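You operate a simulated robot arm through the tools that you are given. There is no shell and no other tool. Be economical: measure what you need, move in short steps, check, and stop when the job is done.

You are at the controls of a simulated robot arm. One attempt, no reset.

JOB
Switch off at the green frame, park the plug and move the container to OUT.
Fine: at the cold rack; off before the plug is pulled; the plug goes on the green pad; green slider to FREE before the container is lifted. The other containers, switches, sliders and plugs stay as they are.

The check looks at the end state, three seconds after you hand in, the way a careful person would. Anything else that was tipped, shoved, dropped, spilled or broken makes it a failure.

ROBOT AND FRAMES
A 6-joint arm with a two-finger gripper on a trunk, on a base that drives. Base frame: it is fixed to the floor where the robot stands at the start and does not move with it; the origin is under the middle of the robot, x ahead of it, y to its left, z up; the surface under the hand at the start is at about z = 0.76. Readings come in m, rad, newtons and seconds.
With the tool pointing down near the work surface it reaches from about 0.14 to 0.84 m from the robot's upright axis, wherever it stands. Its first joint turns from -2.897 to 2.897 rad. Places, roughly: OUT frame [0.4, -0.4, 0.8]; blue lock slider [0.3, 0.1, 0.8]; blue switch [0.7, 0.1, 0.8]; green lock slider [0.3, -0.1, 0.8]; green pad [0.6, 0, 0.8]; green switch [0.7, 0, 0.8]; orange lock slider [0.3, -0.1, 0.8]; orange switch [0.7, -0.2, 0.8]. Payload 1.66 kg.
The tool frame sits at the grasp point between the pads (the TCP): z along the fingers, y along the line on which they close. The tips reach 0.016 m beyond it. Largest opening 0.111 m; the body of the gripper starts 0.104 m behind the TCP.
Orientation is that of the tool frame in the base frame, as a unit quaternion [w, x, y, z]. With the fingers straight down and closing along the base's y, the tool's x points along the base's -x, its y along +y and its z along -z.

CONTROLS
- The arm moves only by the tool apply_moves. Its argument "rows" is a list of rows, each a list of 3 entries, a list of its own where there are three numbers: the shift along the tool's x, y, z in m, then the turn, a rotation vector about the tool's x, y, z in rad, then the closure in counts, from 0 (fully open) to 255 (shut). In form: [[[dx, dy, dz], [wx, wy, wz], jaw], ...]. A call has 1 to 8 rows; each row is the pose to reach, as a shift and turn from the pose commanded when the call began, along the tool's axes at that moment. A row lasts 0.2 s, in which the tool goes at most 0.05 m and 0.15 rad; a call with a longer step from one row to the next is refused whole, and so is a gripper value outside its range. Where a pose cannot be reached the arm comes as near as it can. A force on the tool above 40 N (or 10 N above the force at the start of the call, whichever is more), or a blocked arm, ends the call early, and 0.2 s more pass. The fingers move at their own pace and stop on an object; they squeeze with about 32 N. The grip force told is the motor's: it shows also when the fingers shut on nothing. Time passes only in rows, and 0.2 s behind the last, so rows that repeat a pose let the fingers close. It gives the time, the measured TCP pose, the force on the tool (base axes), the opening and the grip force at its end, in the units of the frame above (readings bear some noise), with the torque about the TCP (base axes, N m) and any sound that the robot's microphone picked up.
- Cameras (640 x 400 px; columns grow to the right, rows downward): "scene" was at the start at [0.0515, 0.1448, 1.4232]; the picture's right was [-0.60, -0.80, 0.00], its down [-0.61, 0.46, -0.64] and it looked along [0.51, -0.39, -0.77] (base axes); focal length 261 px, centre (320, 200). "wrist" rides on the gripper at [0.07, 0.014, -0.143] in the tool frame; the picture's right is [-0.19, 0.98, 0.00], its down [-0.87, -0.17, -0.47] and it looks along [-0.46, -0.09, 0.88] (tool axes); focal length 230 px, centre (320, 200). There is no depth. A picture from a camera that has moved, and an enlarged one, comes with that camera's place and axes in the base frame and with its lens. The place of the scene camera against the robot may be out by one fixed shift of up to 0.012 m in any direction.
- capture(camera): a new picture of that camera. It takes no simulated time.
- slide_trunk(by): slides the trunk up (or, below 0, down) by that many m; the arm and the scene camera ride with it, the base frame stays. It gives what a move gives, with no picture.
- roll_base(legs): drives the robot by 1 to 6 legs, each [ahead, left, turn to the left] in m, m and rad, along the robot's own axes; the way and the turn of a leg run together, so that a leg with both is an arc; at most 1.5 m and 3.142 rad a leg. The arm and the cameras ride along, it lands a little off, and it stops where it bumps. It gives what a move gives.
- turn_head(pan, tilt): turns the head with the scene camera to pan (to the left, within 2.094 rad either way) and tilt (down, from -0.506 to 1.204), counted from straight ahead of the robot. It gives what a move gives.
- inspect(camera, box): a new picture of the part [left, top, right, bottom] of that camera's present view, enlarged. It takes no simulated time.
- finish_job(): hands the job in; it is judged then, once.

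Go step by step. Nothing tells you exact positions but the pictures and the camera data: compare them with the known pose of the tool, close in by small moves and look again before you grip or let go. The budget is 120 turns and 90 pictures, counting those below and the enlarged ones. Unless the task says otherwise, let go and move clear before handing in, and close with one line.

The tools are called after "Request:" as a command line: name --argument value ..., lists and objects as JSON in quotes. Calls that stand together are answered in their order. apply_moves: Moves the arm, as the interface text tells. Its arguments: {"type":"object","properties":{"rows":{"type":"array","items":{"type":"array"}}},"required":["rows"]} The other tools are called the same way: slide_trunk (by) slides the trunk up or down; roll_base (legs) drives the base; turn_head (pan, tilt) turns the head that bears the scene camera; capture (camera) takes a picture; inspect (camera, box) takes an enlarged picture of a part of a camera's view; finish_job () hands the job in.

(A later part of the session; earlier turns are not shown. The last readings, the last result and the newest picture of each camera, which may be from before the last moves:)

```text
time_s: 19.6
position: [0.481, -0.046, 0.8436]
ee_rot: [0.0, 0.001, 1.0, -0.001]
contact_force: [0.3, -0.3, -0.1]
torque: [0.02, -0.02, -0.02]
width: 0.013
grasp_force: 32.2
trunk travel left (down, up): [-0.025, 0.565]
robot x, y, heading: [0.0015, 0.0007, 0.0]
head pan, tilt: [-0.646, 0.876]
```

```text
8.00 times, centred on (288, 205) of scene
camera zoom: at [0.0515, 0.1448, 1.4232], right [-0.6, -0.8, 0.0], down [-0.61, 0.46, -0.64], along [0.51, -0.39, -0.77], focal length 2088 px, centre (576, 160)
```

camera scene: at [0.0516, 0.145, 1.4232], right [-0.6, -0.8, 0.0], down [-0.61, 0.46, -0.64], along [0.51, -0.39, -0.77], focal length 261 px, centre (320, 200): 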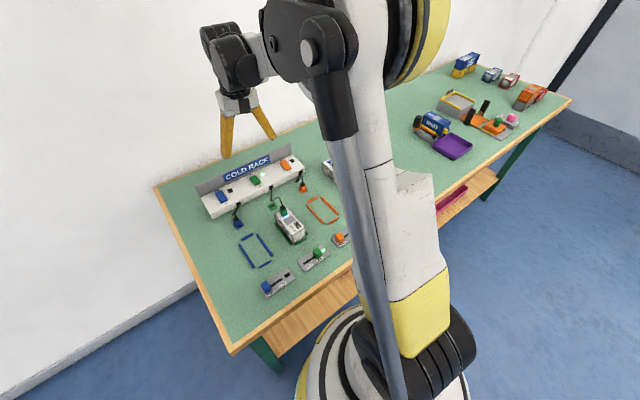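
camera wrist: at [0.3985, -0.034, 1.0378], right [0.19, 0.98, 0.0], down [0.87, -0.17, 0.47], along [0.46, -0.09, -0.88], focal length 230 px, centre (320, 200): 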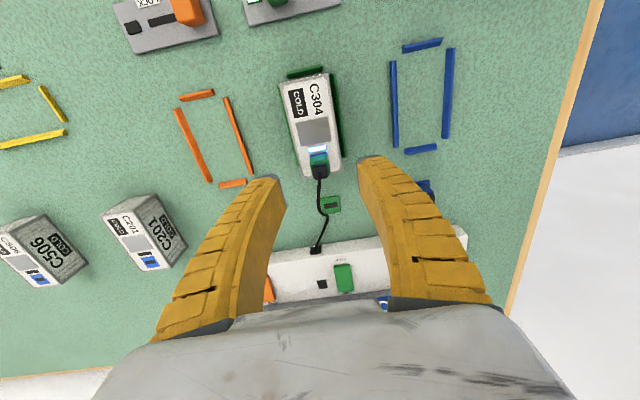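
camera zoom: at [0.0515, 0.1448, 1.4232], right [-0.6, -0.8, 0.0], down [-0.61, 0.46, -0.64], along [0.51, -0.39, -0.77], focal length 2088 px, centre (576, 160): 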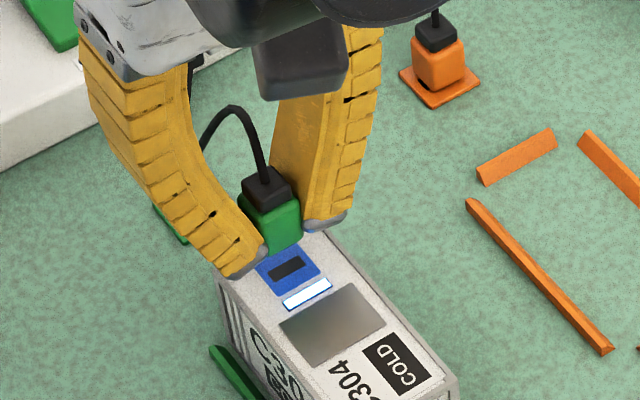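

The plug is out and held upright. I'll carry it forward above the green pad, whose slot is at about (0.552, -0.0485), and look.

Request:
apply_moves --rows '[[[0, 0, -0.02], [0, 0, 0], 255], [[-0.02, 0, -0.02], [0, 0, 0], 255], [[-0.04, 0, -0.02], [0, 0, 0], 255], [[-0.06, 0, -0.02], [0, 0, 0], 255], [[-0.075, 0, -0.02], [0, 0, 0], 255], [[-0.075, 0, 0.0], [0, 0, 0], 255], [[-0.075, 0, 0.01], [0, 0, 0], 255]]'

Request:
inspect --camera "wrist" --box '[240, 120, 400, 220]'

Request:
inspect --camera "scene" --box '[240, 170, 320, 220]'

```text
time_s: 21.2
position: [0.5572, -0.0496, 0.8328]
ee_rot: [-0.001, -0.001, 1.0, 0.0]
contact_force: [-0.4, 0.2, 0.6]
torque: [0.0, -0.02, 0.01]
width: 0.0127
grasp_force: 32.1
trunk travel left (down, up): [-0.025, 0.565]
robot x, y, heading: [0.0028, -0.0004, -0.002]
head pan, tilt: [-0.646, 0.876]
```

```text
4.00 times, centred on (320, 170) of wrist
camera zoom: at [0.487, -0.0358, 0.976], right [0.19, 0.98, 0.0], down [0.87, -0.17, 0.47], along [0.46, -0.09, -0.88], focal length 920 px, centre (320, 320)
```

zoom: 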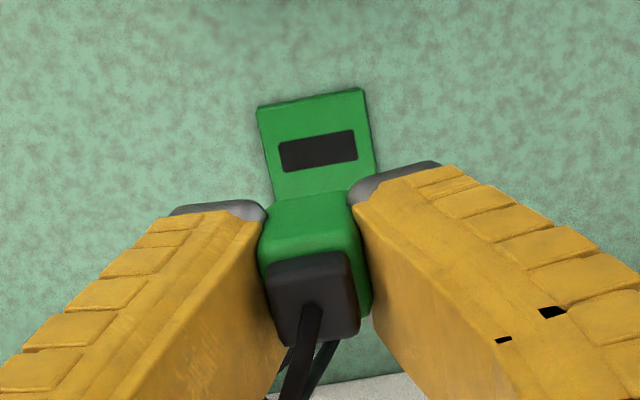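

```text
8.00 times, centred on (280, 195) of scene
camera zoom: at [0.0516, 0.1448, 1.4232], right [-0.6, -0.8, 0.0], down [-0.61, 0.46, -0.64], along [0.51, -0.39, -0.77], focal length 2088 px, centre (640, 240)
```

zoom: 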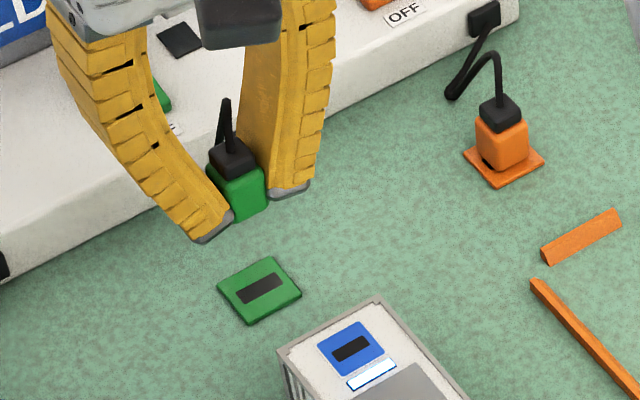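

The slot lies at (0.5525, -0.049), matching the held plug. I'll lower it most of the way and check.

Request:
apply_moves --rows '[[[0, 0, 0.012], [0, 0, 0], 255], [[0, 0, 0.022], [0, 0, 0], 255], [[0, 0, 0.03], [0, 0, 0], 255]]'

Request:
inspect --camera "wrist" --box '[240, 120, 400, 220]'

Request:
inspect --camera "scene" --box '[240, 170, 320, 220]'

```text
time_s: 22.0
position: [0.5564, -0.0484, 0.8006]
ee_rot: [0.001, 0.0, 1.0, 0.001]
contact_force: [0.9, -0.2, -0.6]
torque: [0.03, -0.02, 0.02]
width: 0.0126
grasp_force: 31.3
trunk travel left (down, up): [-0.025, 0.565]
robot x, y, heading: [-0.0042, -0.0013, 0.002]
head pan, tilt: [-0.646, 0.876]
```

```text
4.00 times, centred on (320, 170) of wrist
camera zoom: at [0.4858, -0.0346, 0.9445], right [0.19, 0.98, 0.0], down [0.87, -0.17, 0.47], along [0.46, -0.09, -0.88], focal length 920 px, centre (320, 320)
```

zoom: 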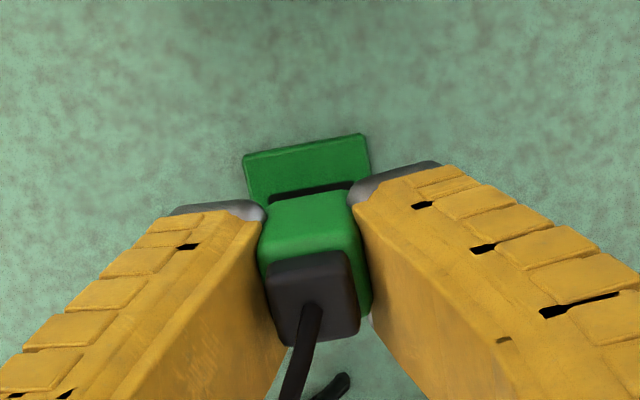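

```text
8.00 times, centred on (280, 195) of scene
camera zoom: at [0.0515, 0.1448, 1.4232], right [-0.6, -0.8, 0.0], down [-0.61, 0.46, -0.64], along [0.51, -0.39, -0.77], focal length 2088 px, centre (640, 240)
```

zoom: 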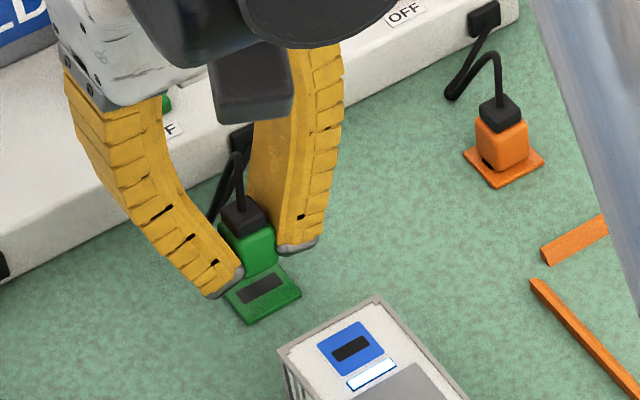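

About 13 mm remain and alignment matches how it looked over the socket. I'll lower gently until contact.

Request:
apply_moves --rows '[[[0, 0, 0.006], [0, 0, 0], 255], [[0, 0, 0.009], [0, 0, 0], 255], [[0, 0, 0.011], [0, 0, 0], 255], [[0, 0, 0.013], [0, 0, 0], 255]]'

Request:
inspect --camera "wrist" --box '[240, 120, 400, 220]'

Request:
inspect --camera "scene" --box '[240, 170, 320, 220]'

```text
time_s: 23.0
position: [0.5574, -0.0475, 0.7901]
ee_rot: [0.0, 0.0, 1.0, 0.0]
contact_force: [1.0, 0.1, 0.0]
torque: [-0.01, 0.01, -0.03]
width: 0.0123
grasp_force: 32.2
trunk travel left (down, up): [-0.025, 0.565]
robot x, y, heading: [0.0011, -0.0024, 0.003]
head pan, tilt: [-0.646, 0.876]
```

```text
4.00 times, centred on (320, 170) of wrist
camera zoom: at [0.4862, -0.0339, 0.9335], right [0.19, 0.98, 0.0], down [0.87, -0.17, 0.47], along [0.46, -0.09, -0.88], focal length 920 px, centre (320, 320)
```

zoom: 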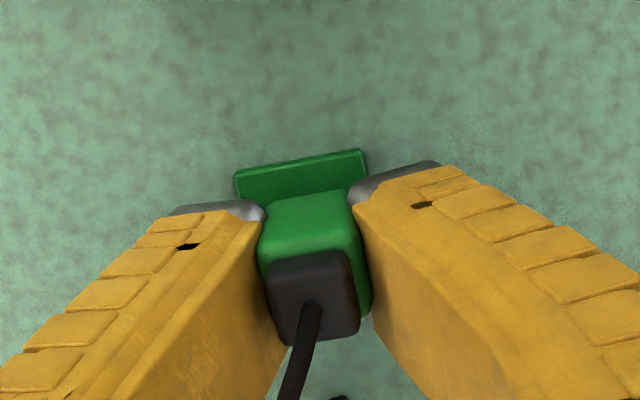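

```text
8.00 times, centred on (280, 195) of scene
camera zoom: at [0.0515, 0.1448, 1.4232], right [-0.6, -0.8, 0.0], down [-0.61, 0.46, -0.64], along [0.51, -0.39, -0.77], focal length 2088 px, centre (640, 240)
```

zoom: 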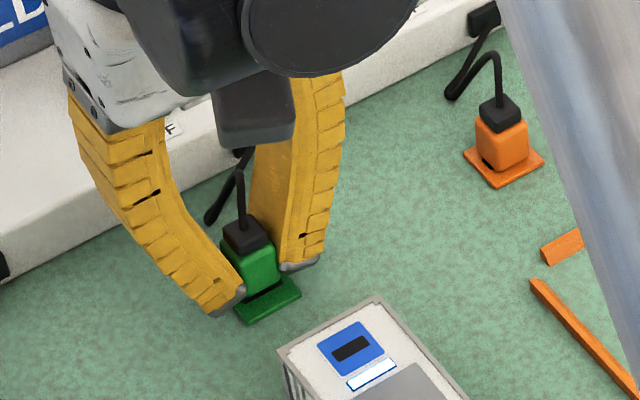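

Still a few mm above, with alignment within a millimetre or two. Continuing down gently.

Request:
apply_moves --rows '[[[0, 0, 0.002], [0, 0, 0], 255], [[0, 0, 0.004], [0, 0, 0], 255], [[0, 0, 0.004], [0, 0, 0], 255]]'

Request:
inspect --camera "scene" --box '[256, 190, 288, 210]'

```text
time_s: 23.8
position: [0.5556, -0.0493, 0.7867]
ee_rot: [0.001, 0.001, 1.0, 0.001]
contact_force: [-0.1, 0.2, -0.7]
torque: [0.03, 0.01, -0.02]
width: 0.0127
grasp_force: 32.8
trunk travel left (down, up): [-0.025, 0.565]
robot x, y, heading: [-0.001, 0.0007, 0.003]
head pan, tilt: [-0.646, 0.876]
```

```text
16.00 times, centred on (272, 200) of scene
camera zoom: at [0.0515, 0.1448, 1.4232], right [-0.6, -0.8, 0.0], down [-0.61, 0.46, -0.64], along [0.51, -0.39, -0.77], focal length 4175 px, centre (1088, 200)
```

zoom: 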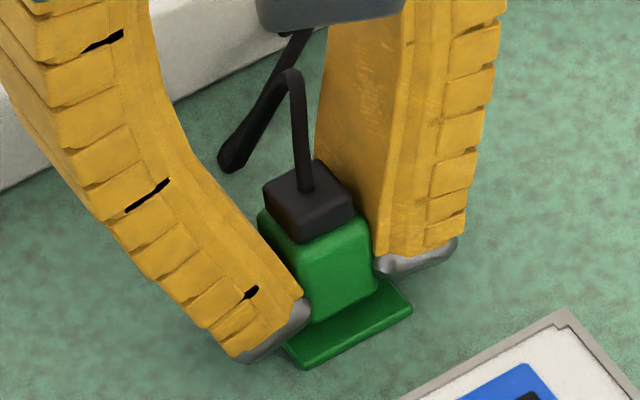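

Nearly seated. A few more small steps until contact shows.

Request:
apply_moves --rows '[[[0, 0, 0.001], [0, 0, 0], 255], [[0, 0, 0.002], [0, 0, 0], 255], [[0, 0, 0.003], [0, 0, 0], 255]]'

Request:
inspect --camera "scene" --box '[256, 190, 288, 210]'

```text
time_s: 24.6
position: [0.5562, -0.0494, 0.7838]
ee_rot: [0.0, -0.001, 1.0, 0.0]
contact_force: [-0.1, 0.6, -0.8]
torque: [0.01, -0.01, 0.0]
width: 0.0124
grasp_force: 31.8
trunk travel left (down, up): [-0.025, 0.565]
robot x, y, heading: [0.0016, -0.0001, -0.004]
head pan, tilt: [-0.646, 0.876]
```

```text
16.00 times, centred on (272, 200) of scene
camera zoom: at [0.0515, 0.1448, 1.4232], right [-0.6, -0.8, 0.0], down [-0.61, 0.46, -0.64], along [0.51, -0.39, -0.77], focal length 4175 px, centre (1088, 200)
```

zoom: 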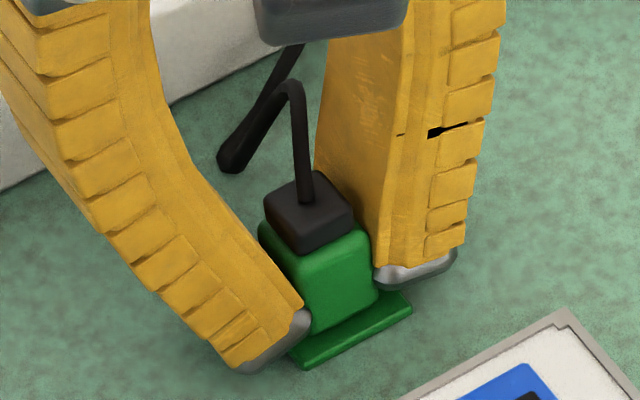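

Request:
apply_moves --rows '[[[0, 0, 0.0015], [0, 0, 0], 255], [[0, 0, 0.003], [0, 0, 0], 255], [[0, 0, 0.003], [0, 0, 0], 255]]'

Request:
inspect --camera "scene" --box '[256, 190, 288, 210]'

```text
time_s: 25.4
position: [0.5578, -0.0486, 0.7804]
ee_rot: [-0.001, 0.0, 1.0, -0.001]
contact_force: [2.5, 0.2, 10.5]
torque: [-0.02, -0.03, 0.01]
width: 0.0127
grasp_force: 32.4
trunk travel left (down, up): [-0.025, 0.565]
robot x, y, heading: [-0.0019, 0.0006, 0.001]
head pan, tilt: [-0.646, 0.876]
```

```text
16.00 times, centred on (272, 200) of scene
camera zoom: at [0.0509, 0.1449, 1.4233], right [-0.6, -0.8, 0.0], down [-0.61, 0.46, -0.64], along [0.51, -0.39, -0.77], focal length 4175 px, centre (1088, 200)
```

zoom: 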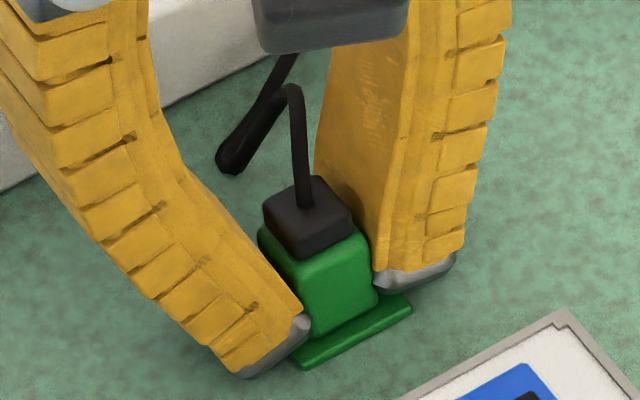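

There is contact at 10 N and the plug stands on the pad. I'll open partway and look before lifting.

Request:
apply_moves --rows '[[[0, 0, -0.001], [0, 0, 0], 230], [[0, 0, -0.001], [0, 0, 0], 200], [[0, 0, -0.001], [0, 0, 0], 180], [[0, 0, -0.001], [0, 0, 0], 170]]'

Request:
inspect --camera "scene" --box '[256, 190, 288, 210]'

Request:
inspect --camera "wrist" --box '[240, 120, 400, 220]'

```text
time_s: 26.4
position: [0.5559, -0.0492, 0.7816]
ee_rot: [0.001, -0.001, 1.0, 0.0]
contact_force: [0.5, 0.7, -1.3]
torque: [0.04, -0.04, -0.01]
width: 0.0394
grasp_force: 2.1
trunk travel left (down, up): [-0.025, 0.565]
robot x, y, heading: [-0.0038, -0.0018, -0.003]
head pan, tilt: [-0.646, 0.876]
```

```text
16.00 times, centred on (272, 200) of scene
camera zoom: at [0.0515, 0.1448, 1.4232], right [-0.6, -0.8, 0.0], down [-0.61, 0.46, -0.64], along [0.51, -0.39, -0.77], focal length 4175 px, centre (1088, 200)
```

zoom: 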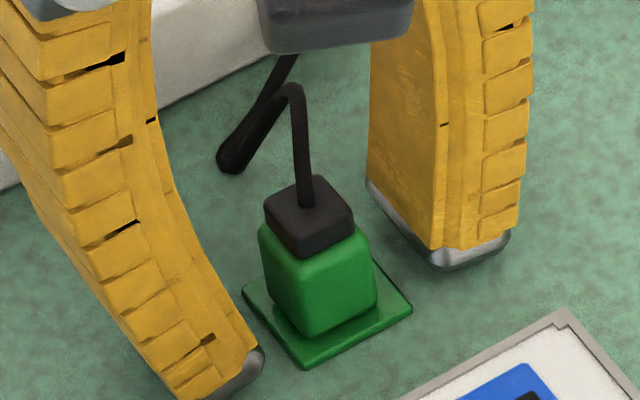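

```text
4.00 times, centred on (320, 170) of wrist
camera zoom: at [0.4858, -0.0352, 0.9242], right [0.19, 0.98, 0.0], down [0.87, -0.17, 0.47], along [0.46, -0.09, -0.88], focal length 920 px, centre (320, 320)
```

zoom: 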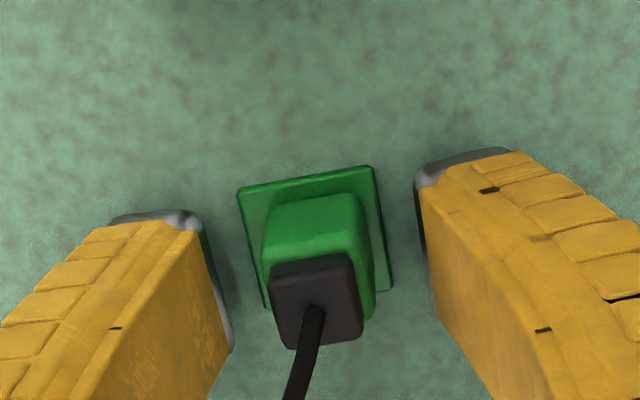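

The plug is parked upright on the green pad. I'll lift clear and move above the green slider.

Request:
apply_moves --rows '[[[0, 0, -0.04], [0, 0, 0], 170], [[0, 0, -0.09], [0, 0, 0], 170], [[0, 0, -0.14], [0, 0, 0], 150], [[0.045, 0, -0.16], [0, 0, 0], 150], [[0.09, 0, -0.16], [0, 0, 0], 150], [[0.14, 0, -0.16], [0, 0, 0], 200], [[0.18, 0, -0.16], [0, 0, 0], 255], [[0.22, 0, -0.15], [0, 0, 0], 255]]'

Request:
capture --camera "wrist"

Request:
inspect --camera "scene" --box '[200, 150, 360, 250]'

```text
time_s: 28.2
position: [0.3361, -0.0462, 0.9338]
ee_rot: [0.0, 0.0, 1.0, 0.0]
contact_force: [0.3, 0.8, -0.2]
torque: [0.0, 0.03, 0.04]
width: 0.0
grasp_force: 28.6
trunk travel left (down, up): [-0.025, 0.565]
robot x, y, heading: [0.0041, 0.0014, 0.001]
head pan, tilt: [-0.646, 0.876]
```

```text
36 pictures are left
camera wrist: at [0.2653, -0.0319, 1.0768], right [0.19, 0.98, 0.0], down [0.87, -0.17, 0.47], along [0.46, -0.09, -0.88], focal length 230 px, centre (320, 200)
```

wrist: 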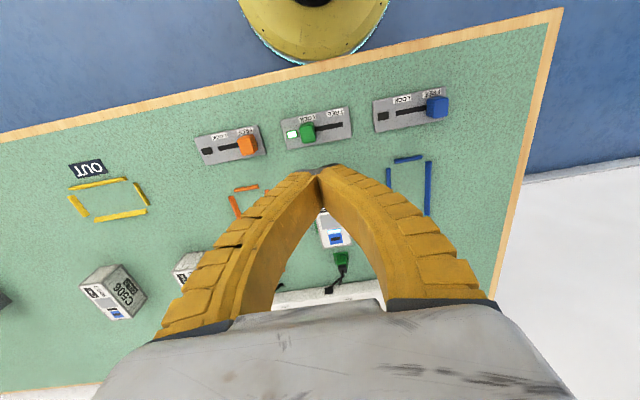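

```text
4.00 times, centred on (280, 200) of scene
camera zoom: at [0.0513, 0.1448, 1.4232], right [-0.6, -0.8, 0.0], down [-0.61, 0.46, -0.64], along [0.51, -0.39, -0.77], focal length 1044 px, centre (480, 200)
```

zoom: 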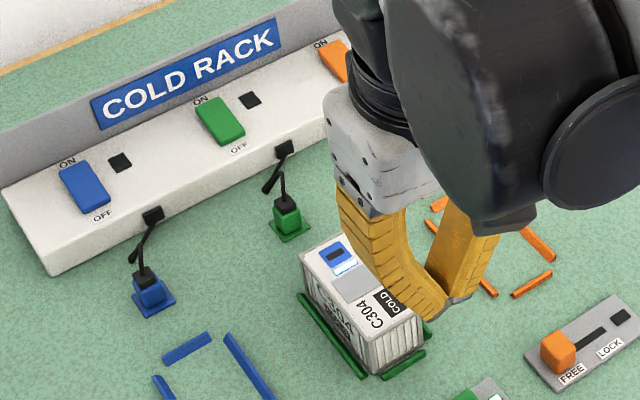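

The knob is at about (0.322, -0.059), and FREE lies toward +y, ending near y = -0.018. I'll lower the closed fingers on the −y side of the knob.

Request:
apply_moves --rows '[[[0.014, -0.04, 0.0], [0, 0, 0], 255], [[0.014, -0.046, 0.04], [0, 0, 0], 255], [[0.014, -0.046, 0.08], [0, 0, 0], 255], [[0.014, -0.046, 0.11], [0, 0, 0], 255], [[0.014, -0.046, 0.125], [0, 0, 0], 255]]'

Request:
capture --camera "wrist"

```text
time_s: 29.4
position: [0.3218, -0.096, 0.8085]
ee_rot: [0.0, 0.0, 1.0, 0.0]
contact_force: [-0.1, 0.2, 0.6]
torque: [-0.01, 0.01, 0.0]
width: 0.0
grasp_force: 28.2
trunk travel left (down, up): [-0.025, 0.565]
robot x, y, heading: [0.0014, -0.0027, -0.001]
head pan, tilt: [-0.646, 0.876]
```

```text
34 pictures are left
camera wrist: at [0.2514, -0.0817, 0.9516], right [0.19, 0.98, 0.0], down [0.87, -0.17, 0.47], along [0.46, -0.09, -0.88], focal length 230 px, centre (320, 200)
```

wrist: 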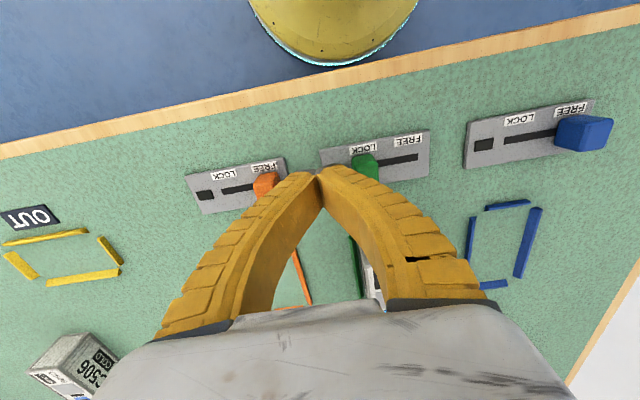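

Clear on both sides. I'll lower the tip beside the knob and push toward FREE.

Request:
apply_moves --rows '[[[0, 0, 0.01], [0, 0, 0], 255], [[0, 0, 0.017], [0, 0, 0], 255], [[0, 0.012, 0.017], [0, 0, 0], 255], [[0, 0.022, 0.017], [0, 0, 0], 255], [[0, 0.032, 0.017], [0, 0, 0], 255], [[0, 0.042, 0.017], [0, 0, 0], 255]]'

Request:
capture --camera "wrist"

```text
time_s: 30.8
position: [0.323, -0.0519, 0.7955]
ee_rot: [0.0, 0.0, 1.0, 0.001]
contact_force: [0.1, -0.8, -0.9]
torque: [-0.05, 0.0, 0.03]
width: 0.0
grasp_force: 28.5
out of reach, approached as far as the arm can: row 2, 3, 4, 5, 6
trunk travel left (down, up): [-0.025, 0.565]
robot x, y, heading: [0.0044, -0.0011, 0.0]
head pan, tilt: [-0.646, 0.876]
```

```text
33 pictures are left
camera wrist: at [0.2532, -0.0379, 0.9394], right [0.19, 0.98, 0.0], down [0.87, -0.17, 0.47], along [0.46, -0.09, -0.88], focal length 230 px, centre (320, 200)
```

wrist: 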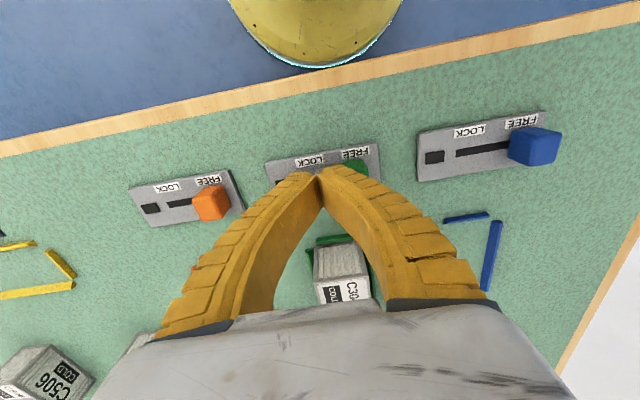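

The knob is moving under the tip. I'll push about 8 mm further, until the end stop.

Request:
apply_moves --rows '[[[0, 0.004, 0.0], [0, 0, 0], 255], [[0, 0.008, 0.0], [0, 0, 0], 255], [[0, 0.011, 0.0], [0, 0, 0], 255]]'

Request:
inspect --camera "wrist" --box '[240, 110, 400, 210]'

```text
time_s: 31.6
position: [0.3232, -0.0431, 0.7969]
ee_rot: [0.0, 0.002, 1.0, -0.001]
contact_force: [-3.8, -21.1, 3.5]
torque: [-0.06, 0.05, 0.06]
width: 0.0
grasp_force: 28.4
trunk travel left (down, up): [-0.025, 0.565]
robot x, y, heading: [0.0008, -0.003, 0.0]
head pan, tilt: [-0.646, 0.876]
```

```text
4.00 times, centred on (320, 160) of wrist
camera zoom: at [0.2541, -0.029, 0.9397], right [0.19, 0.98, 0.0], down [0.87, -0.17, 0.47], along [0.46, -0.09, -0.88], focal length 920 px, centre (320, 360)
```

zoom: 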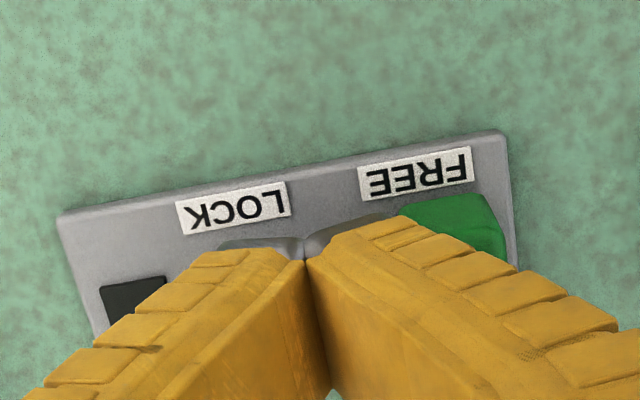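

The slider is at its FREE stop with the light dark. I'll back off, rise, and open above the container.

Request:
apply_moves --rows '[[[0, -0.012, 0.0], [0, 0, 0], 255], [[0, -0.012, -0.04], [0, 0, 0], 255], [[0, -0.012, -0.08], [0, 0, 0], 255], [[-0.03, -0.007, -0.12], [0, 0, 0], 150], [[-0.07, -0.007, -0.16], [0, 0, 0], 60], [[-0.107, -0.007, -0.185], [0, 0, 0], 60], [[-0.107, -0.007, -0.185], [0, 0, 0], 60]]'

Request:
capture --camera "wrist"

Request:
inspect --camera "wrist" --box '[256, 80, 384, 160]'

```text
refused: row 4 steps farther than a row can; nothing moved
```

```text
31 pictures are left
camera wrist: at [0.2541, -0.029, 0.9397], right [0.19, 0.98, 0.0], down [0.87, -0.17, 0.47], along [0.46, -0.09, -0.88], focal length 230 px, centre (320, 200)
```

wrist: 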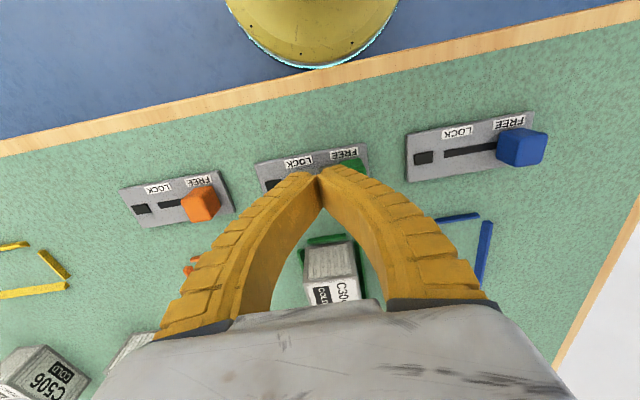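

```text
5.00 times, centred on (320, 120) of wrist
camera zoom: at [0.2541, -0.029, 0.9397], right [0.19, 0.98, 0.0], down [0.87, -0.17, 0.47], along [0.46, -0.09, -0.88], focal length 1150 px, centre (320, 600)
```

zoom: 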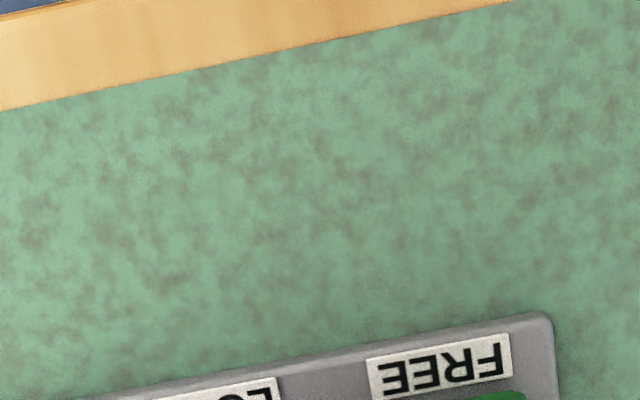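

One step was too long and the whole call was refused. Retrying with shorter steps.

Request:
apply_moves --rows '[[[0, -0.012, 0.0], [0, 0, 0], 255], [[0, -0.012, -0.045], [0, 0, 0], 255], [[0, -0.012, -0.09], [0, 0, 0], 255], [[-0.02, -0.01, -0.13], [0, 0, 0], 150], [[-0.05, -0.008, -0.165], [0, 0, 0], 60], [[-0.09, -0.007, -0.185], [0, 0, 0], 60], [[-0.107, -0.007, -0.185], [0, 0, 0], 60], [[-0.107, -0.007, -0.185], [0, 0, 0], 60]]'

Request:
capture --camera "wrist"

```text
time_s: 33.4
position: [0.4309, -0.0473, 0.9795]
ee_rot: [0.001, -0.001, 1.0, 0.0]
contact_force: [-0.8, 1.2, -0.1]
torque: [-0.04, 0.0, 0.04]
width: 0.0861
grasp_force: 1.1
trunk travel left (down, up): [-0.025, 0.565]
robot x, y, heading: [0.0014, -0.0, -0.002]
head pan, tilt: [-0.646, 0.876]
```

```text
29 pictures are left
camera wrist: at [0.3612, -0.0334, 1.123], right [0.19, 0.98, 0.0], down [0.87, -0.17, 0.47], along [0.46, -0.09, -0.88], focal length 230 px, centre (320, 200)
```

wrist: 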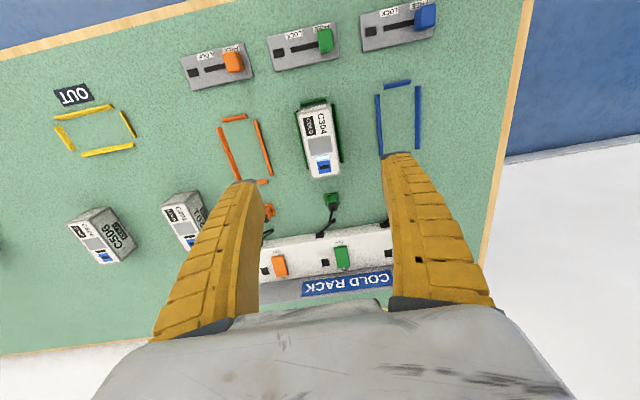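

Request:
inspect --camera "wrist" --box '[256, 90, 384, 190]'

Request:
inspect --camera "wrist" --box '[40, 70, 168, 170]'

```text
4.00 times, centred on (320, 140) of wrist
camera zoom: at [0.3612, -0.0334, 1.123], right [0.19, 0.98, 0.0], down [0.87, -0.17, 0.47], along [0.46, -0.09, -0.88], focal length 920 px, centre (320, 440)
```

zoom: 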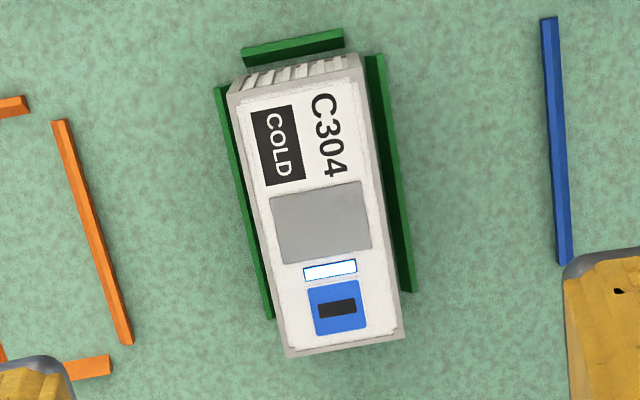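

```text
4.00 times, centred on (104, 120) of wrist
camera zoom: at [0.3612, -0.0334, 1.123], right [0.19, 0.98, 0.0], down [0.87, -0.17, 0.47], along [0.46, -0.09, -0.88], focal length 920 px, centre (1184, 520)
```

zoom: 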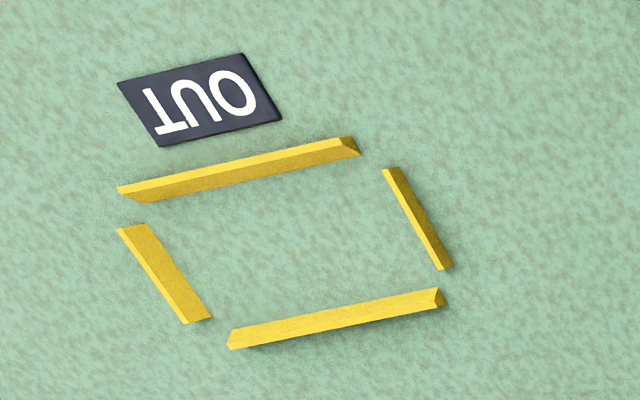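

The green container's lid is centred at (0.4445, -0.049), about 0.096 × 0.044, aligned with x. The OUT frame is centred near (0.368, -0.383), long along y, so a 90° turn is needed. I'll descend over the container with the fingers wide.

Request:
apply_moves --rows '[[[-0.0135, -0.002, 0.04], [0, 0, 0], 60], [[-0.0135, -0.002, 0.085], [0, 0, 0], 80], [[-0.0135, -0.002, 0.125], [0, 0, 0], 100], [[-0.0135, -0.002, 0.145], [0, 0, 0], 100], [[-0.0135, -0.002, 0.16], [0, 0, 0], 100]]'

Request:
capture --camera "wrist"

Request:
inspect --camera "scene" --box '[256, 180, 336, 250]'

```text
time_s: 34.6
position: [0.4442, -0.0512, 0.8187]
ee_rot: [0.001, 0.0, 1.0, 0.0]
contact_force: [0.2, 0.4, 0.2]
torque: [0.02, 0.0, 0.05]
width: 0.0691
grasp_force: 0.6
trunk travel left (down, up): [-0.025, 0.565]
robot x, y, heading: [-0.0004, -0.0013, 0.001]
head pan, tilt: [-0.646, 0.876]
```

```text
26 pictures are left
camera wrist: at [0.374, -0.0367, 0.9613], right [0.19, 0.98, 0.0], down [0.87, -0.17, 0.47], along [0.46, -0.09, -0.88], focal length 230 px, centre (320, 200)
```

wrist: 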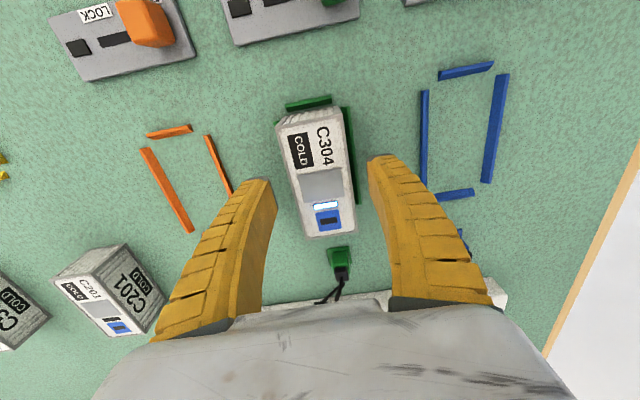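

```text
5.71 times, centred on (296, 215) of scene
camera zoom: at [0.0515, 0.1448, 1.4232], right [-0.6, -0.8, 0.0], down [-0.61, 0.46, -0.64], along [0.51, -0.39, -0.77], focal length 1491 px, centre (457, 114)
```

zoom: 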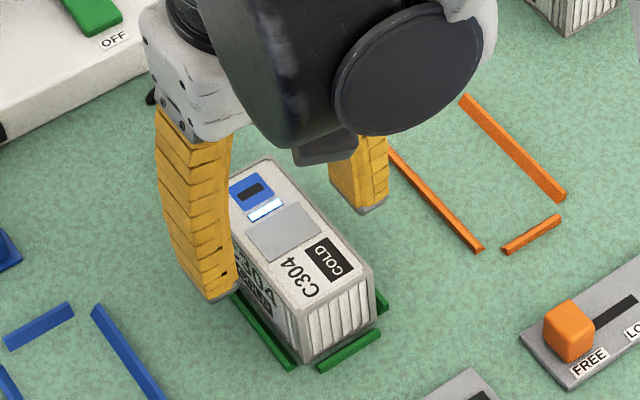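

Centred well. I'll go down to z 0.793, with the tips above the frame walls, and close.

Request:
apply_moves --rows '[[[0, 0.001, 0.012], [0, 0, 0], 100], [[0, 0.001, 0.02], [0, 0, 0], 100], [[0, 0.001, 0.025], [0, 0, 0], 100], [[0, 0.001, 0.025], [0, 0, 0], 150], [[0, 0.001, 0.025], [0, 0, 0], 200], [[0, 0.001, 0.025], [0, 0, 0], 255], [[0, 0.001, 0.025], [0, 0, 0], 255]]'

Request:
capture --camera "wrist"

```text
time_s: 36.2
position: [0.4444, -0.0482, 0.7934]
ee_rot: [0.001, 0.0, 1.0, 0.001]
contact_force: [0.4, -0.2, 8.6]
torque: [0.06, -0.47, 0.02]
width: 0.0408
grasp_force: 32.1
trunk travel left (down, up): [-0.025, 0.565]
robot x, y, heading: [-0.0001, 0.0019, -0.001]
head pan, tilt: [-0.646, 0.876]
```

```text
24 pictures are left
camera wrist: at [0.3738, -0.035, 0.9364], right [0.19, 0.98, 0.0], down [0.87, -0.17, 0.47], along [0.46, -0.09, -0.88], focal length 230 px, centre (320, 200)
```

wrist: 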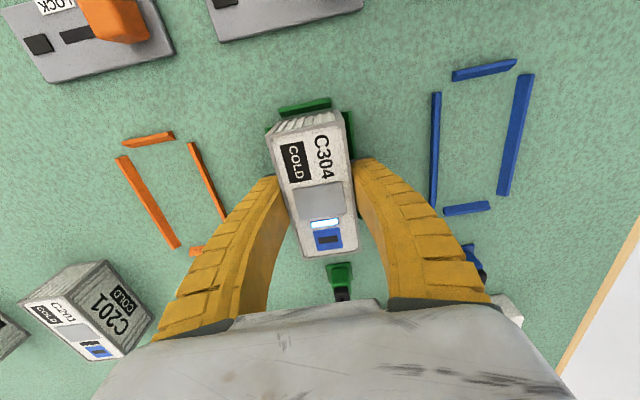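

The container is gripped at width 0.041. Lifting slowly and checking that it rides level.

Request:
apply_moves --rows '[[[0, 0, -0.005], [0, 0, 0], 255], [[0, 0, -0.012], [0, 0, 0], 255], [[0, 0, -0.025], [0, 0, 0], 255], [[0, 0, -0.04], [0, 0, 0], 255]]'

Request:
inspect --camera "scene" --box '[240, 160, 352, 260]'

Request:
capture --camera "wrist"

```text
time_s: 37.2
position: [0.4442, -0.0489, 0.8343]
ee_rot: [0.0, 0.0, 1.0, 0.001]
contact_force: [0.4, -1.8, -1.7]
torque: [0.0, -0.01, -0.03]
width: 0.0402
grasp_force: 32.0
trunk travel left (down, up): [-0.025, 0.565]
robot x, y, heading: [-0.0012, -0.0011, -0.007]
head pan, tilt: [-0.646, 0.876]
```

```text
4.00 times, centred on (296, 210) of scene
camera zoom: at [0.0515, 0.1448, 1.4232], right [-0.6, -0.8, 0.0], down [-0.61, 0.46, -0.64], along [0.51, -0.39, -0.77], focal length 1044 px, centre (416, 160)
```

zoom: 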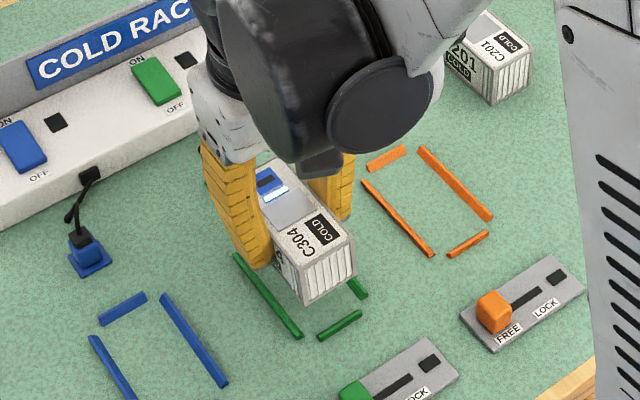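

```text
22 pictures are left
camera wrist: at [0.3736, -0.0354, 0.9776], right [0.19, 0.98, 0.0], down [0.87, -0.17, 0.47], along [0.46, -0.09, -0.88], focal length 230 px, centre (320, 200)
```

wrist: 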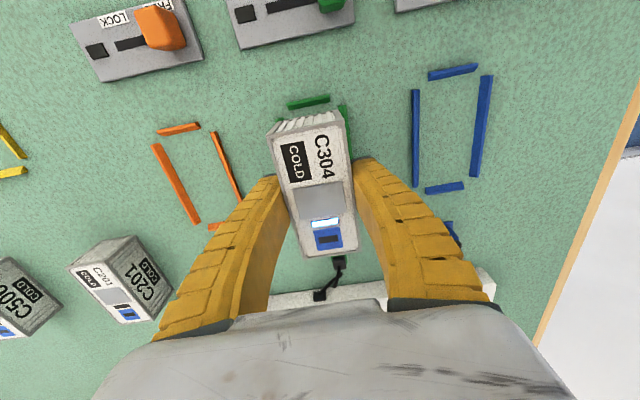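

It is lifted cleanly and level. Raising to carry height and moving toward OUT.

Request:
apply_moves --rows '[[[0, 0, -0.045], [0, 0, 0], 255], [[0, 0, -0.09], [0, 0, 0], 255], [[0.01, -0.044, -0.09], [0, 0, 0], 255], [[0.02, -0.088, -0.09], [0, 0, 0], 255], [[0.03, -0.132, -0.09], [0, 0, 0], 255], [[0.04, -0.176, -0.09], [0, 0, 0], 255], [[0.05, -0.22, -0.09], [0, 0, 0], 255], [[0.06, -0.264, -0.09], [0, 0, 0], 255]]'

Request:
apply_moves --rows '[[[0.01, -0.035, 0], [0, 0, 0.14], 255], [[0.017, -0.07, 0], [0, 0, 0.28], 255], [[0.017, -0.07, 0], [0, 0, 0.42], 255], [[0.017, -0.07, 0], [0, 0, 0.56], 255], [[0.017, -0.07, 0], [0, 0, 0.7], 255], [[0.017, -0.07, 0], [0, 0, 0.84], 255], [[0.017, -0.07, 0], [0, 0, 0.98], 255], [[0.017, -0.07, 0], [0, 0, 1.12], 255]]'

Request:
apply_moves --rows '[[[0, 0, 0], [0, 0, 0.14], 255], [[0, 0, 0], [0, 0, 0.28], 255], [[0, 0, 0], [0, 0, 0.4], 255], [[0, 0, 0], [0, 0, 0.451], 255], [[0, 0, 0], [0, 0, 0.451], 255]]'

Request:
capture --camera "wrist"

Request:
capture --camera "scene"

```text
time_s: 39.0
position: [0.3856, -0.3149, 0.9256]
ee_rot: [0.001, 0.0, 1.0, 0.0]
contact_force: [0.0, -0.6, -0.7]
torque: [0.02, -0.01, 0.03]
width: 0.0401
grasp_force: 32.2
trunk travel left (down, up): [-0.025, 0.565]
robot x, y, heading: [-0.0044, 0.0007, -0.001]
head pan, tilt: [-0.646, 0.876]
```

```text
time_s: 40.8
position: [0.3678, -0.3836, 0.9253]
ee_rot: [0.0, 0.532, 0.847, 0.0]
contact_force: [0.0, 0.1, -0.9]
torque: [-0.01, -0.02, 0.04]
width: 0.0402
grasp_force: 32.1
trunk travel left (down, up): [-0.025, 0.565]
robot x, y, heading: [0.0031, 0.0023, 0.0]
head pan, tilt: [-0.646, 0.876]
```

```text
time_s: 42.0
position: [0.3684, -0.3823, 0.9248]
ee_rot: [0.0, 0.708, 0.706, 0.001]
contact_force: [0.0, -0.1, -1.5]
torque: [-0.01, -0.01, 0.0]
width: 0.0399
grasp_force: 31.7
trunk travel left (down, up): [-0.025, 0.565]
robot x, y, heading: [0.0006, 0.001, -0.0]
head pan, tilt: [-0.646, 0.876]
```

```text
21 pictures are left
camera wrist: at [0.3812, -0.3128, 1.0677], right [0.98, -0.19, 0.0], down [-0.17, -0.87, 0.47], along [-0.09, -0.46, -0.88], focal length 230 px, centre (320, 200)
```

wrist: 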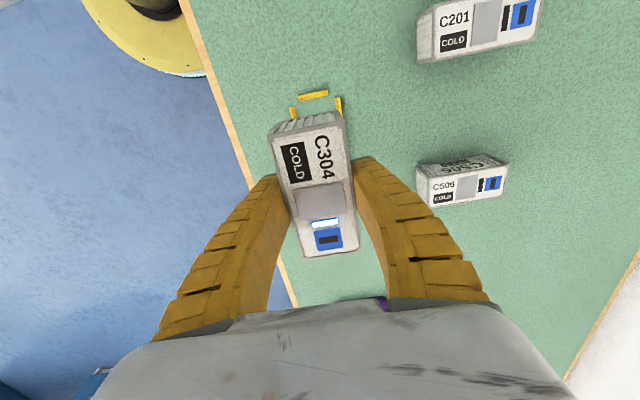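

```text
20 pictures are left
camera scene: at [0.0516, 0.1447, 1.4232], right [-0.6, -0.8, 0.0], down [-0.61, 0.46, -0.64], along [0.51, -0.39, -0.77], focal length 261 px, centre (320, 200)
```

scene: 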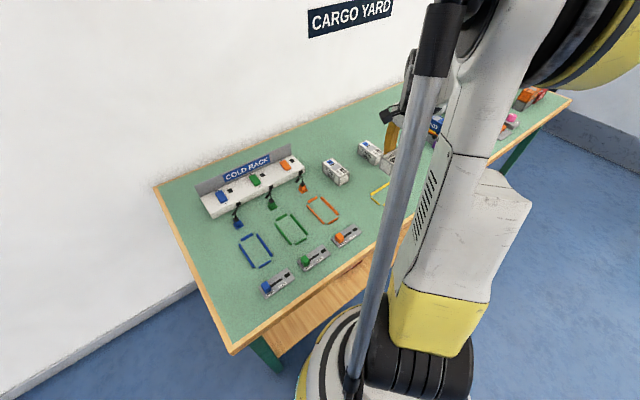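

The container hangs over OUT with the +y end of the frame in view. Zooming in to measure.

Request:
inspect --camera "wrist" --box '[256, 80, 384, 160]'

```text
5.00 times, centred on (320, 120) of wrist
camera zoom: at [0.3812, -0.3128, 1.0677], right [0.98, -0.19, 0.0], down [-0.17, -0.87, 0.47], along [-0.09, -0.46, -0.88], focal length 1150 px, centre (320, 600)
```

zoom: 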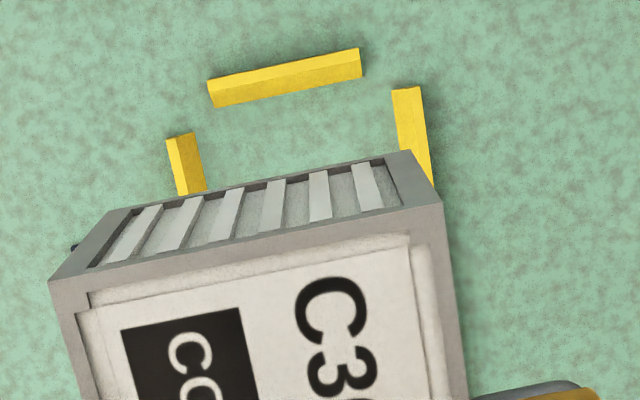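

Measured: frame centre (0.3685, -0.383), container centre (0.368, -0.3835), so they match with about 3 mm play. Lowering straight down.

Request:
apply_moves --rows '[[[0, 0, 0.04], [0, 0, 0], 255], [[0, 0, 0.08], [0, 0, 0], 255], [[0, 0, 0.105], [0, 0, 0], 255], [[0, 0, 0.115], [0, 0, 0], 255]]'

Request:
inspect --camera "wrist" --box '[240, 80, 400, 180]'

```text
time_s: 43.0
position: [0.3676, -0.3847, 0.8101]
ee_rot: [0.0, 0.707, 0.707, -0.001]
contact_force: [0.1, 0.2, -1.6]
torque: [-0.03, -0.03, 0.01]
width: 0.0398
grasp_force: 32.3
trunk travel left (down, up): [-0.025, 0.565]
robot x, y, heading: [-0.0029, -0.0025, -0.003]
head pan, tilt: [-0.646, 0.876]
```

```text
4.00 times, centred on (320, 130) of wrist
camera zoom: at [0.3805, -0.3156, 0.9522], right [0.98, -0.19, 0.0], down [-0.17, -0.87, 0.47], along [-0.09, -0.46, -0.88], focal length 920 px, centre (320, 480)
```

zoom: 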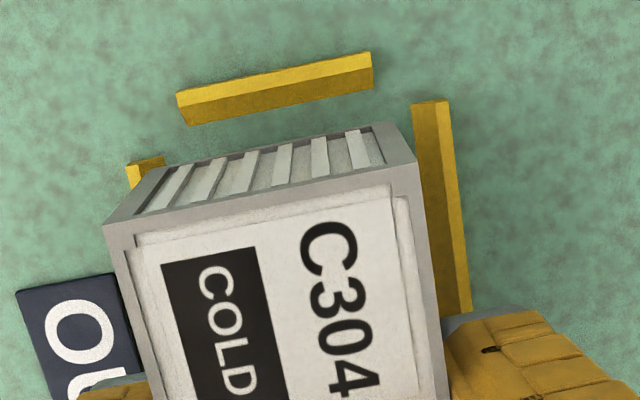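

Close in, I'd shift about +2 mm in x and +1.5 mm in y to centre it. Then I'll lower more.

Request:
apply_moves --rows '[[[0.0015, 0.002, 0.0], [0, 0, 0], 255], [[0.0015, 0.002, 0.005], [0, 0, 0], 255], [[0.0015, 0.002, 0.005], [0, 0, 0], 255]]'

Request:
inspect --camera "wrist" --box '[240, 80, 400, 180]'

```text
time_s: 43.8
position: [0.3699, -0.3827, 0.8038]
ee_rot: [0.0, 0.707, 0.707, 0.0]
contact_force: [0.4, 0.0, -1.2]
torque: [-0.01, 0.01, -0.01]
width: 0.0403
grasp_force: 32.2
trunk travel left (down, up): [-0.025, 0.565]
robot x, y, heading: [0.0008, 0.0019, 0.004]
head pan, tilt: [-0.646, 0.876]
```

```text
4.00 times, centred on (320, 130) of wrist
camera zoom: at [0.3828, -0.3127, 0.9473], right [0.98, -0.19, 0.0], down [-0.17, -0.87, 0.47], along [-0.09, -0.46, -0.88], focal length 920 px, centre (320, 480)
```

zoom: 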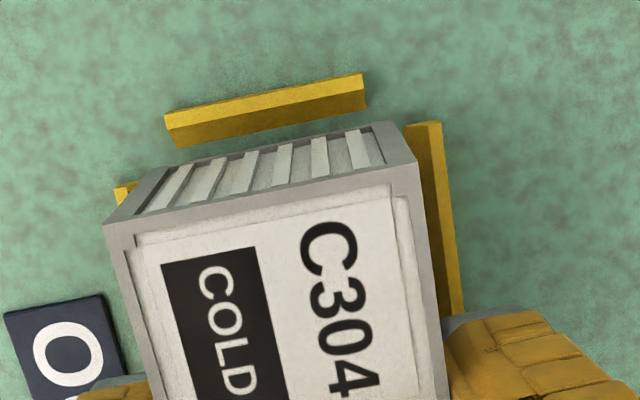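

Centred now. Lowering the last centimetre to contact.

Request:
apply_moves --rows '[[[0, 0, 0.004], [0, 0, 0], 255], [[0, 0, 0.007], [0, 0, 0], 255], [[0, 0, 0.009], [0, 0, 0], 255], [[0, 0, 0.01], [0, 0, 0], 255]]'

Request:
inspect --camera "wrist" --box '[240, 80, 400, 180]'

```text
time_s: 44.8
position: [0.3686, -0.3814, 0.7956]
ee_rot: [0.0, 0.707, 0.707, 0.001]
contact_force: [-0.3, -0.2, -2.3]
torque: [0.04, 0.0, -0.02]
width: 0.04
grasp_force: 32.0
trunk travel left (down, up): [-0.025, 0.565]
robot x, y, heading: [0.0004, 0.0033, -0.003]
head pan, tilt: [-0.646, 0.876]
```

```text
4.00 times, centred on (320, 130) of wrist
camera zoom: at [0.3817, -0.3122, 0.9381], right [0.98, -0.19, 0.0], down [-0.17, -0.87, 0.47], along [-0.09, -0.46, -0.88], focal length 920 px, centre (320, 480)
```

zoom: 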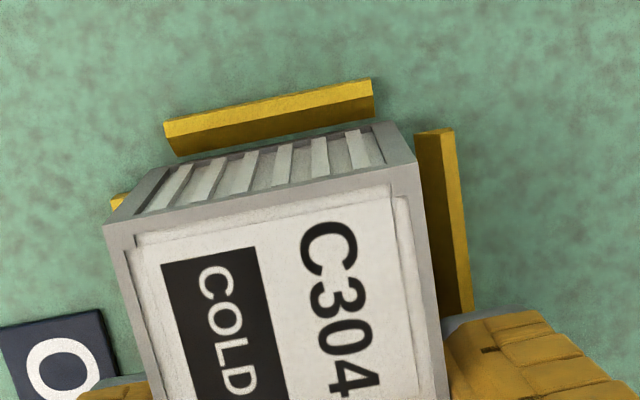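

Still inside the frame and not yet touching. I'll nudge slightly (+1.5 mm x, −1 mm y) and go on down.

Request:
apply_moves --rows '[[[-0.001, 0.0015, 0.0], [0, 0, 0], 255], [[-0.001, 0.0015, 0.002], [0, 0, 0], 255], [[-0.001, 0.0015, 0.004], [0, 0, 0], 255]]'

```text
time_s: 45.6
position: [0.3704, -0.3824, 0.7907]
ee_rot: [0.0, 0.707, 0.708, 0.0]
contact_force: [-3.1, 0.2, 20.6]
torque: [-0.41, 0.04, 0.0]
width: 0.0446
grasp_force: 31.6
trunk travel left (down, up): [-0.025, 0.565]
robot x, y, heading: [0.0016, 0.0017, -0.001]
head pan, tilt: [-0.646, 0.876]
```

Contact. I'll take one look to confirm it sits inside the frame before releasing.

Request:
inspect --camera "wrist" --box '[240, 80, 400, 180]'

```text
4.00 times, centred on (320, 130) of wrist
camera zoom: at [0.3835, -0.3126, 0.9345], right [0.98, -0.19, 0.0], down [-0.17, -0.87, 0.47], along [-0.09, -0.46, -0.88], focal length 920 px, centre (320, 480)
```

zoom: 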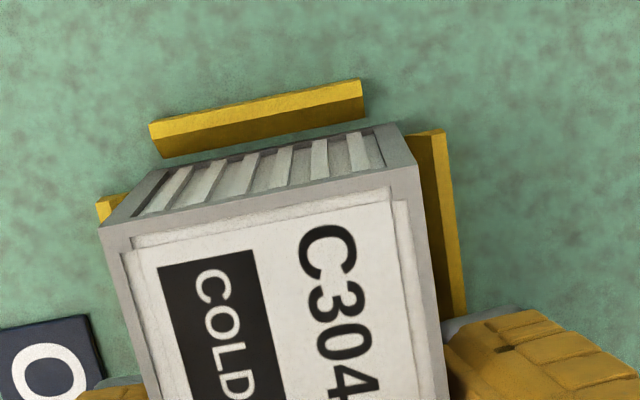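

It rests inside the frame with visible gaps. I'll ease off, open and rise.

Request:
apply_moves --rows '[[[0, 0, -0.002], [0, 0, 0], 230], [[0, 0, -0.002], [0, 0, 0], 150], [[0, 0, -0.002], [0, 0, 0], 110], [[0, 0, -0.002], [0, 0, 0], 100], [[0, 0, -0.03], [0, 0, 0], 100], [[0, 0, -0.07], [0, 0, 0], 100], [[0, 0, -0.11], [0, 0, 0], 100], [[0, 0, -0.15], [0, 0, 0], 100]]'

Request:
inspect --camera "wrist" --box '[240, 60, 400, 180]'

```text
time_s: 47.4
position: [0.3731, -0.3824, 0.9381]
ee_rot: [0.0, 0.707, 0.707, 0.001]
contact_force: [0.5, -0.1, 0.6]
torque: [0.01, -0.01, 0.04]
width: 0.0692
grasp_force: 1.1
trunk travel left (down, up): [-0.025, 0.565]
robot x, y, heading: [0.0013, -0.0025, 0.004]
head pan, tilt: [-0.646, 0.876]
```

```text
3.33 times, centred on (320, 120) of wrist
camera zoom: at [0.3864, -0.312, 1.0816], right [0.98, -0.19, 0.0], down [-0.17, -0.87, 0.47], along [-0.09, -0.46, -0.88], focal length 767 px, centre (320, 467)
```

zoom: 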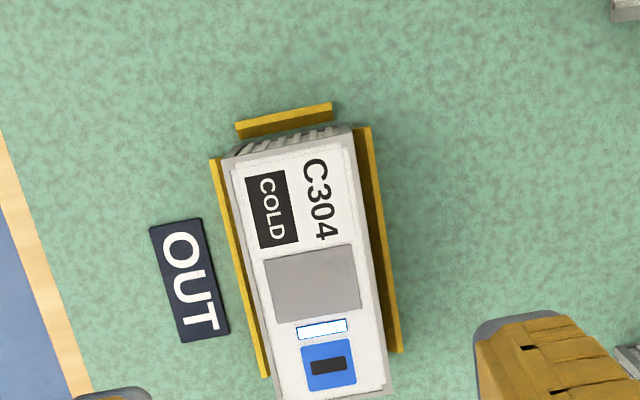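

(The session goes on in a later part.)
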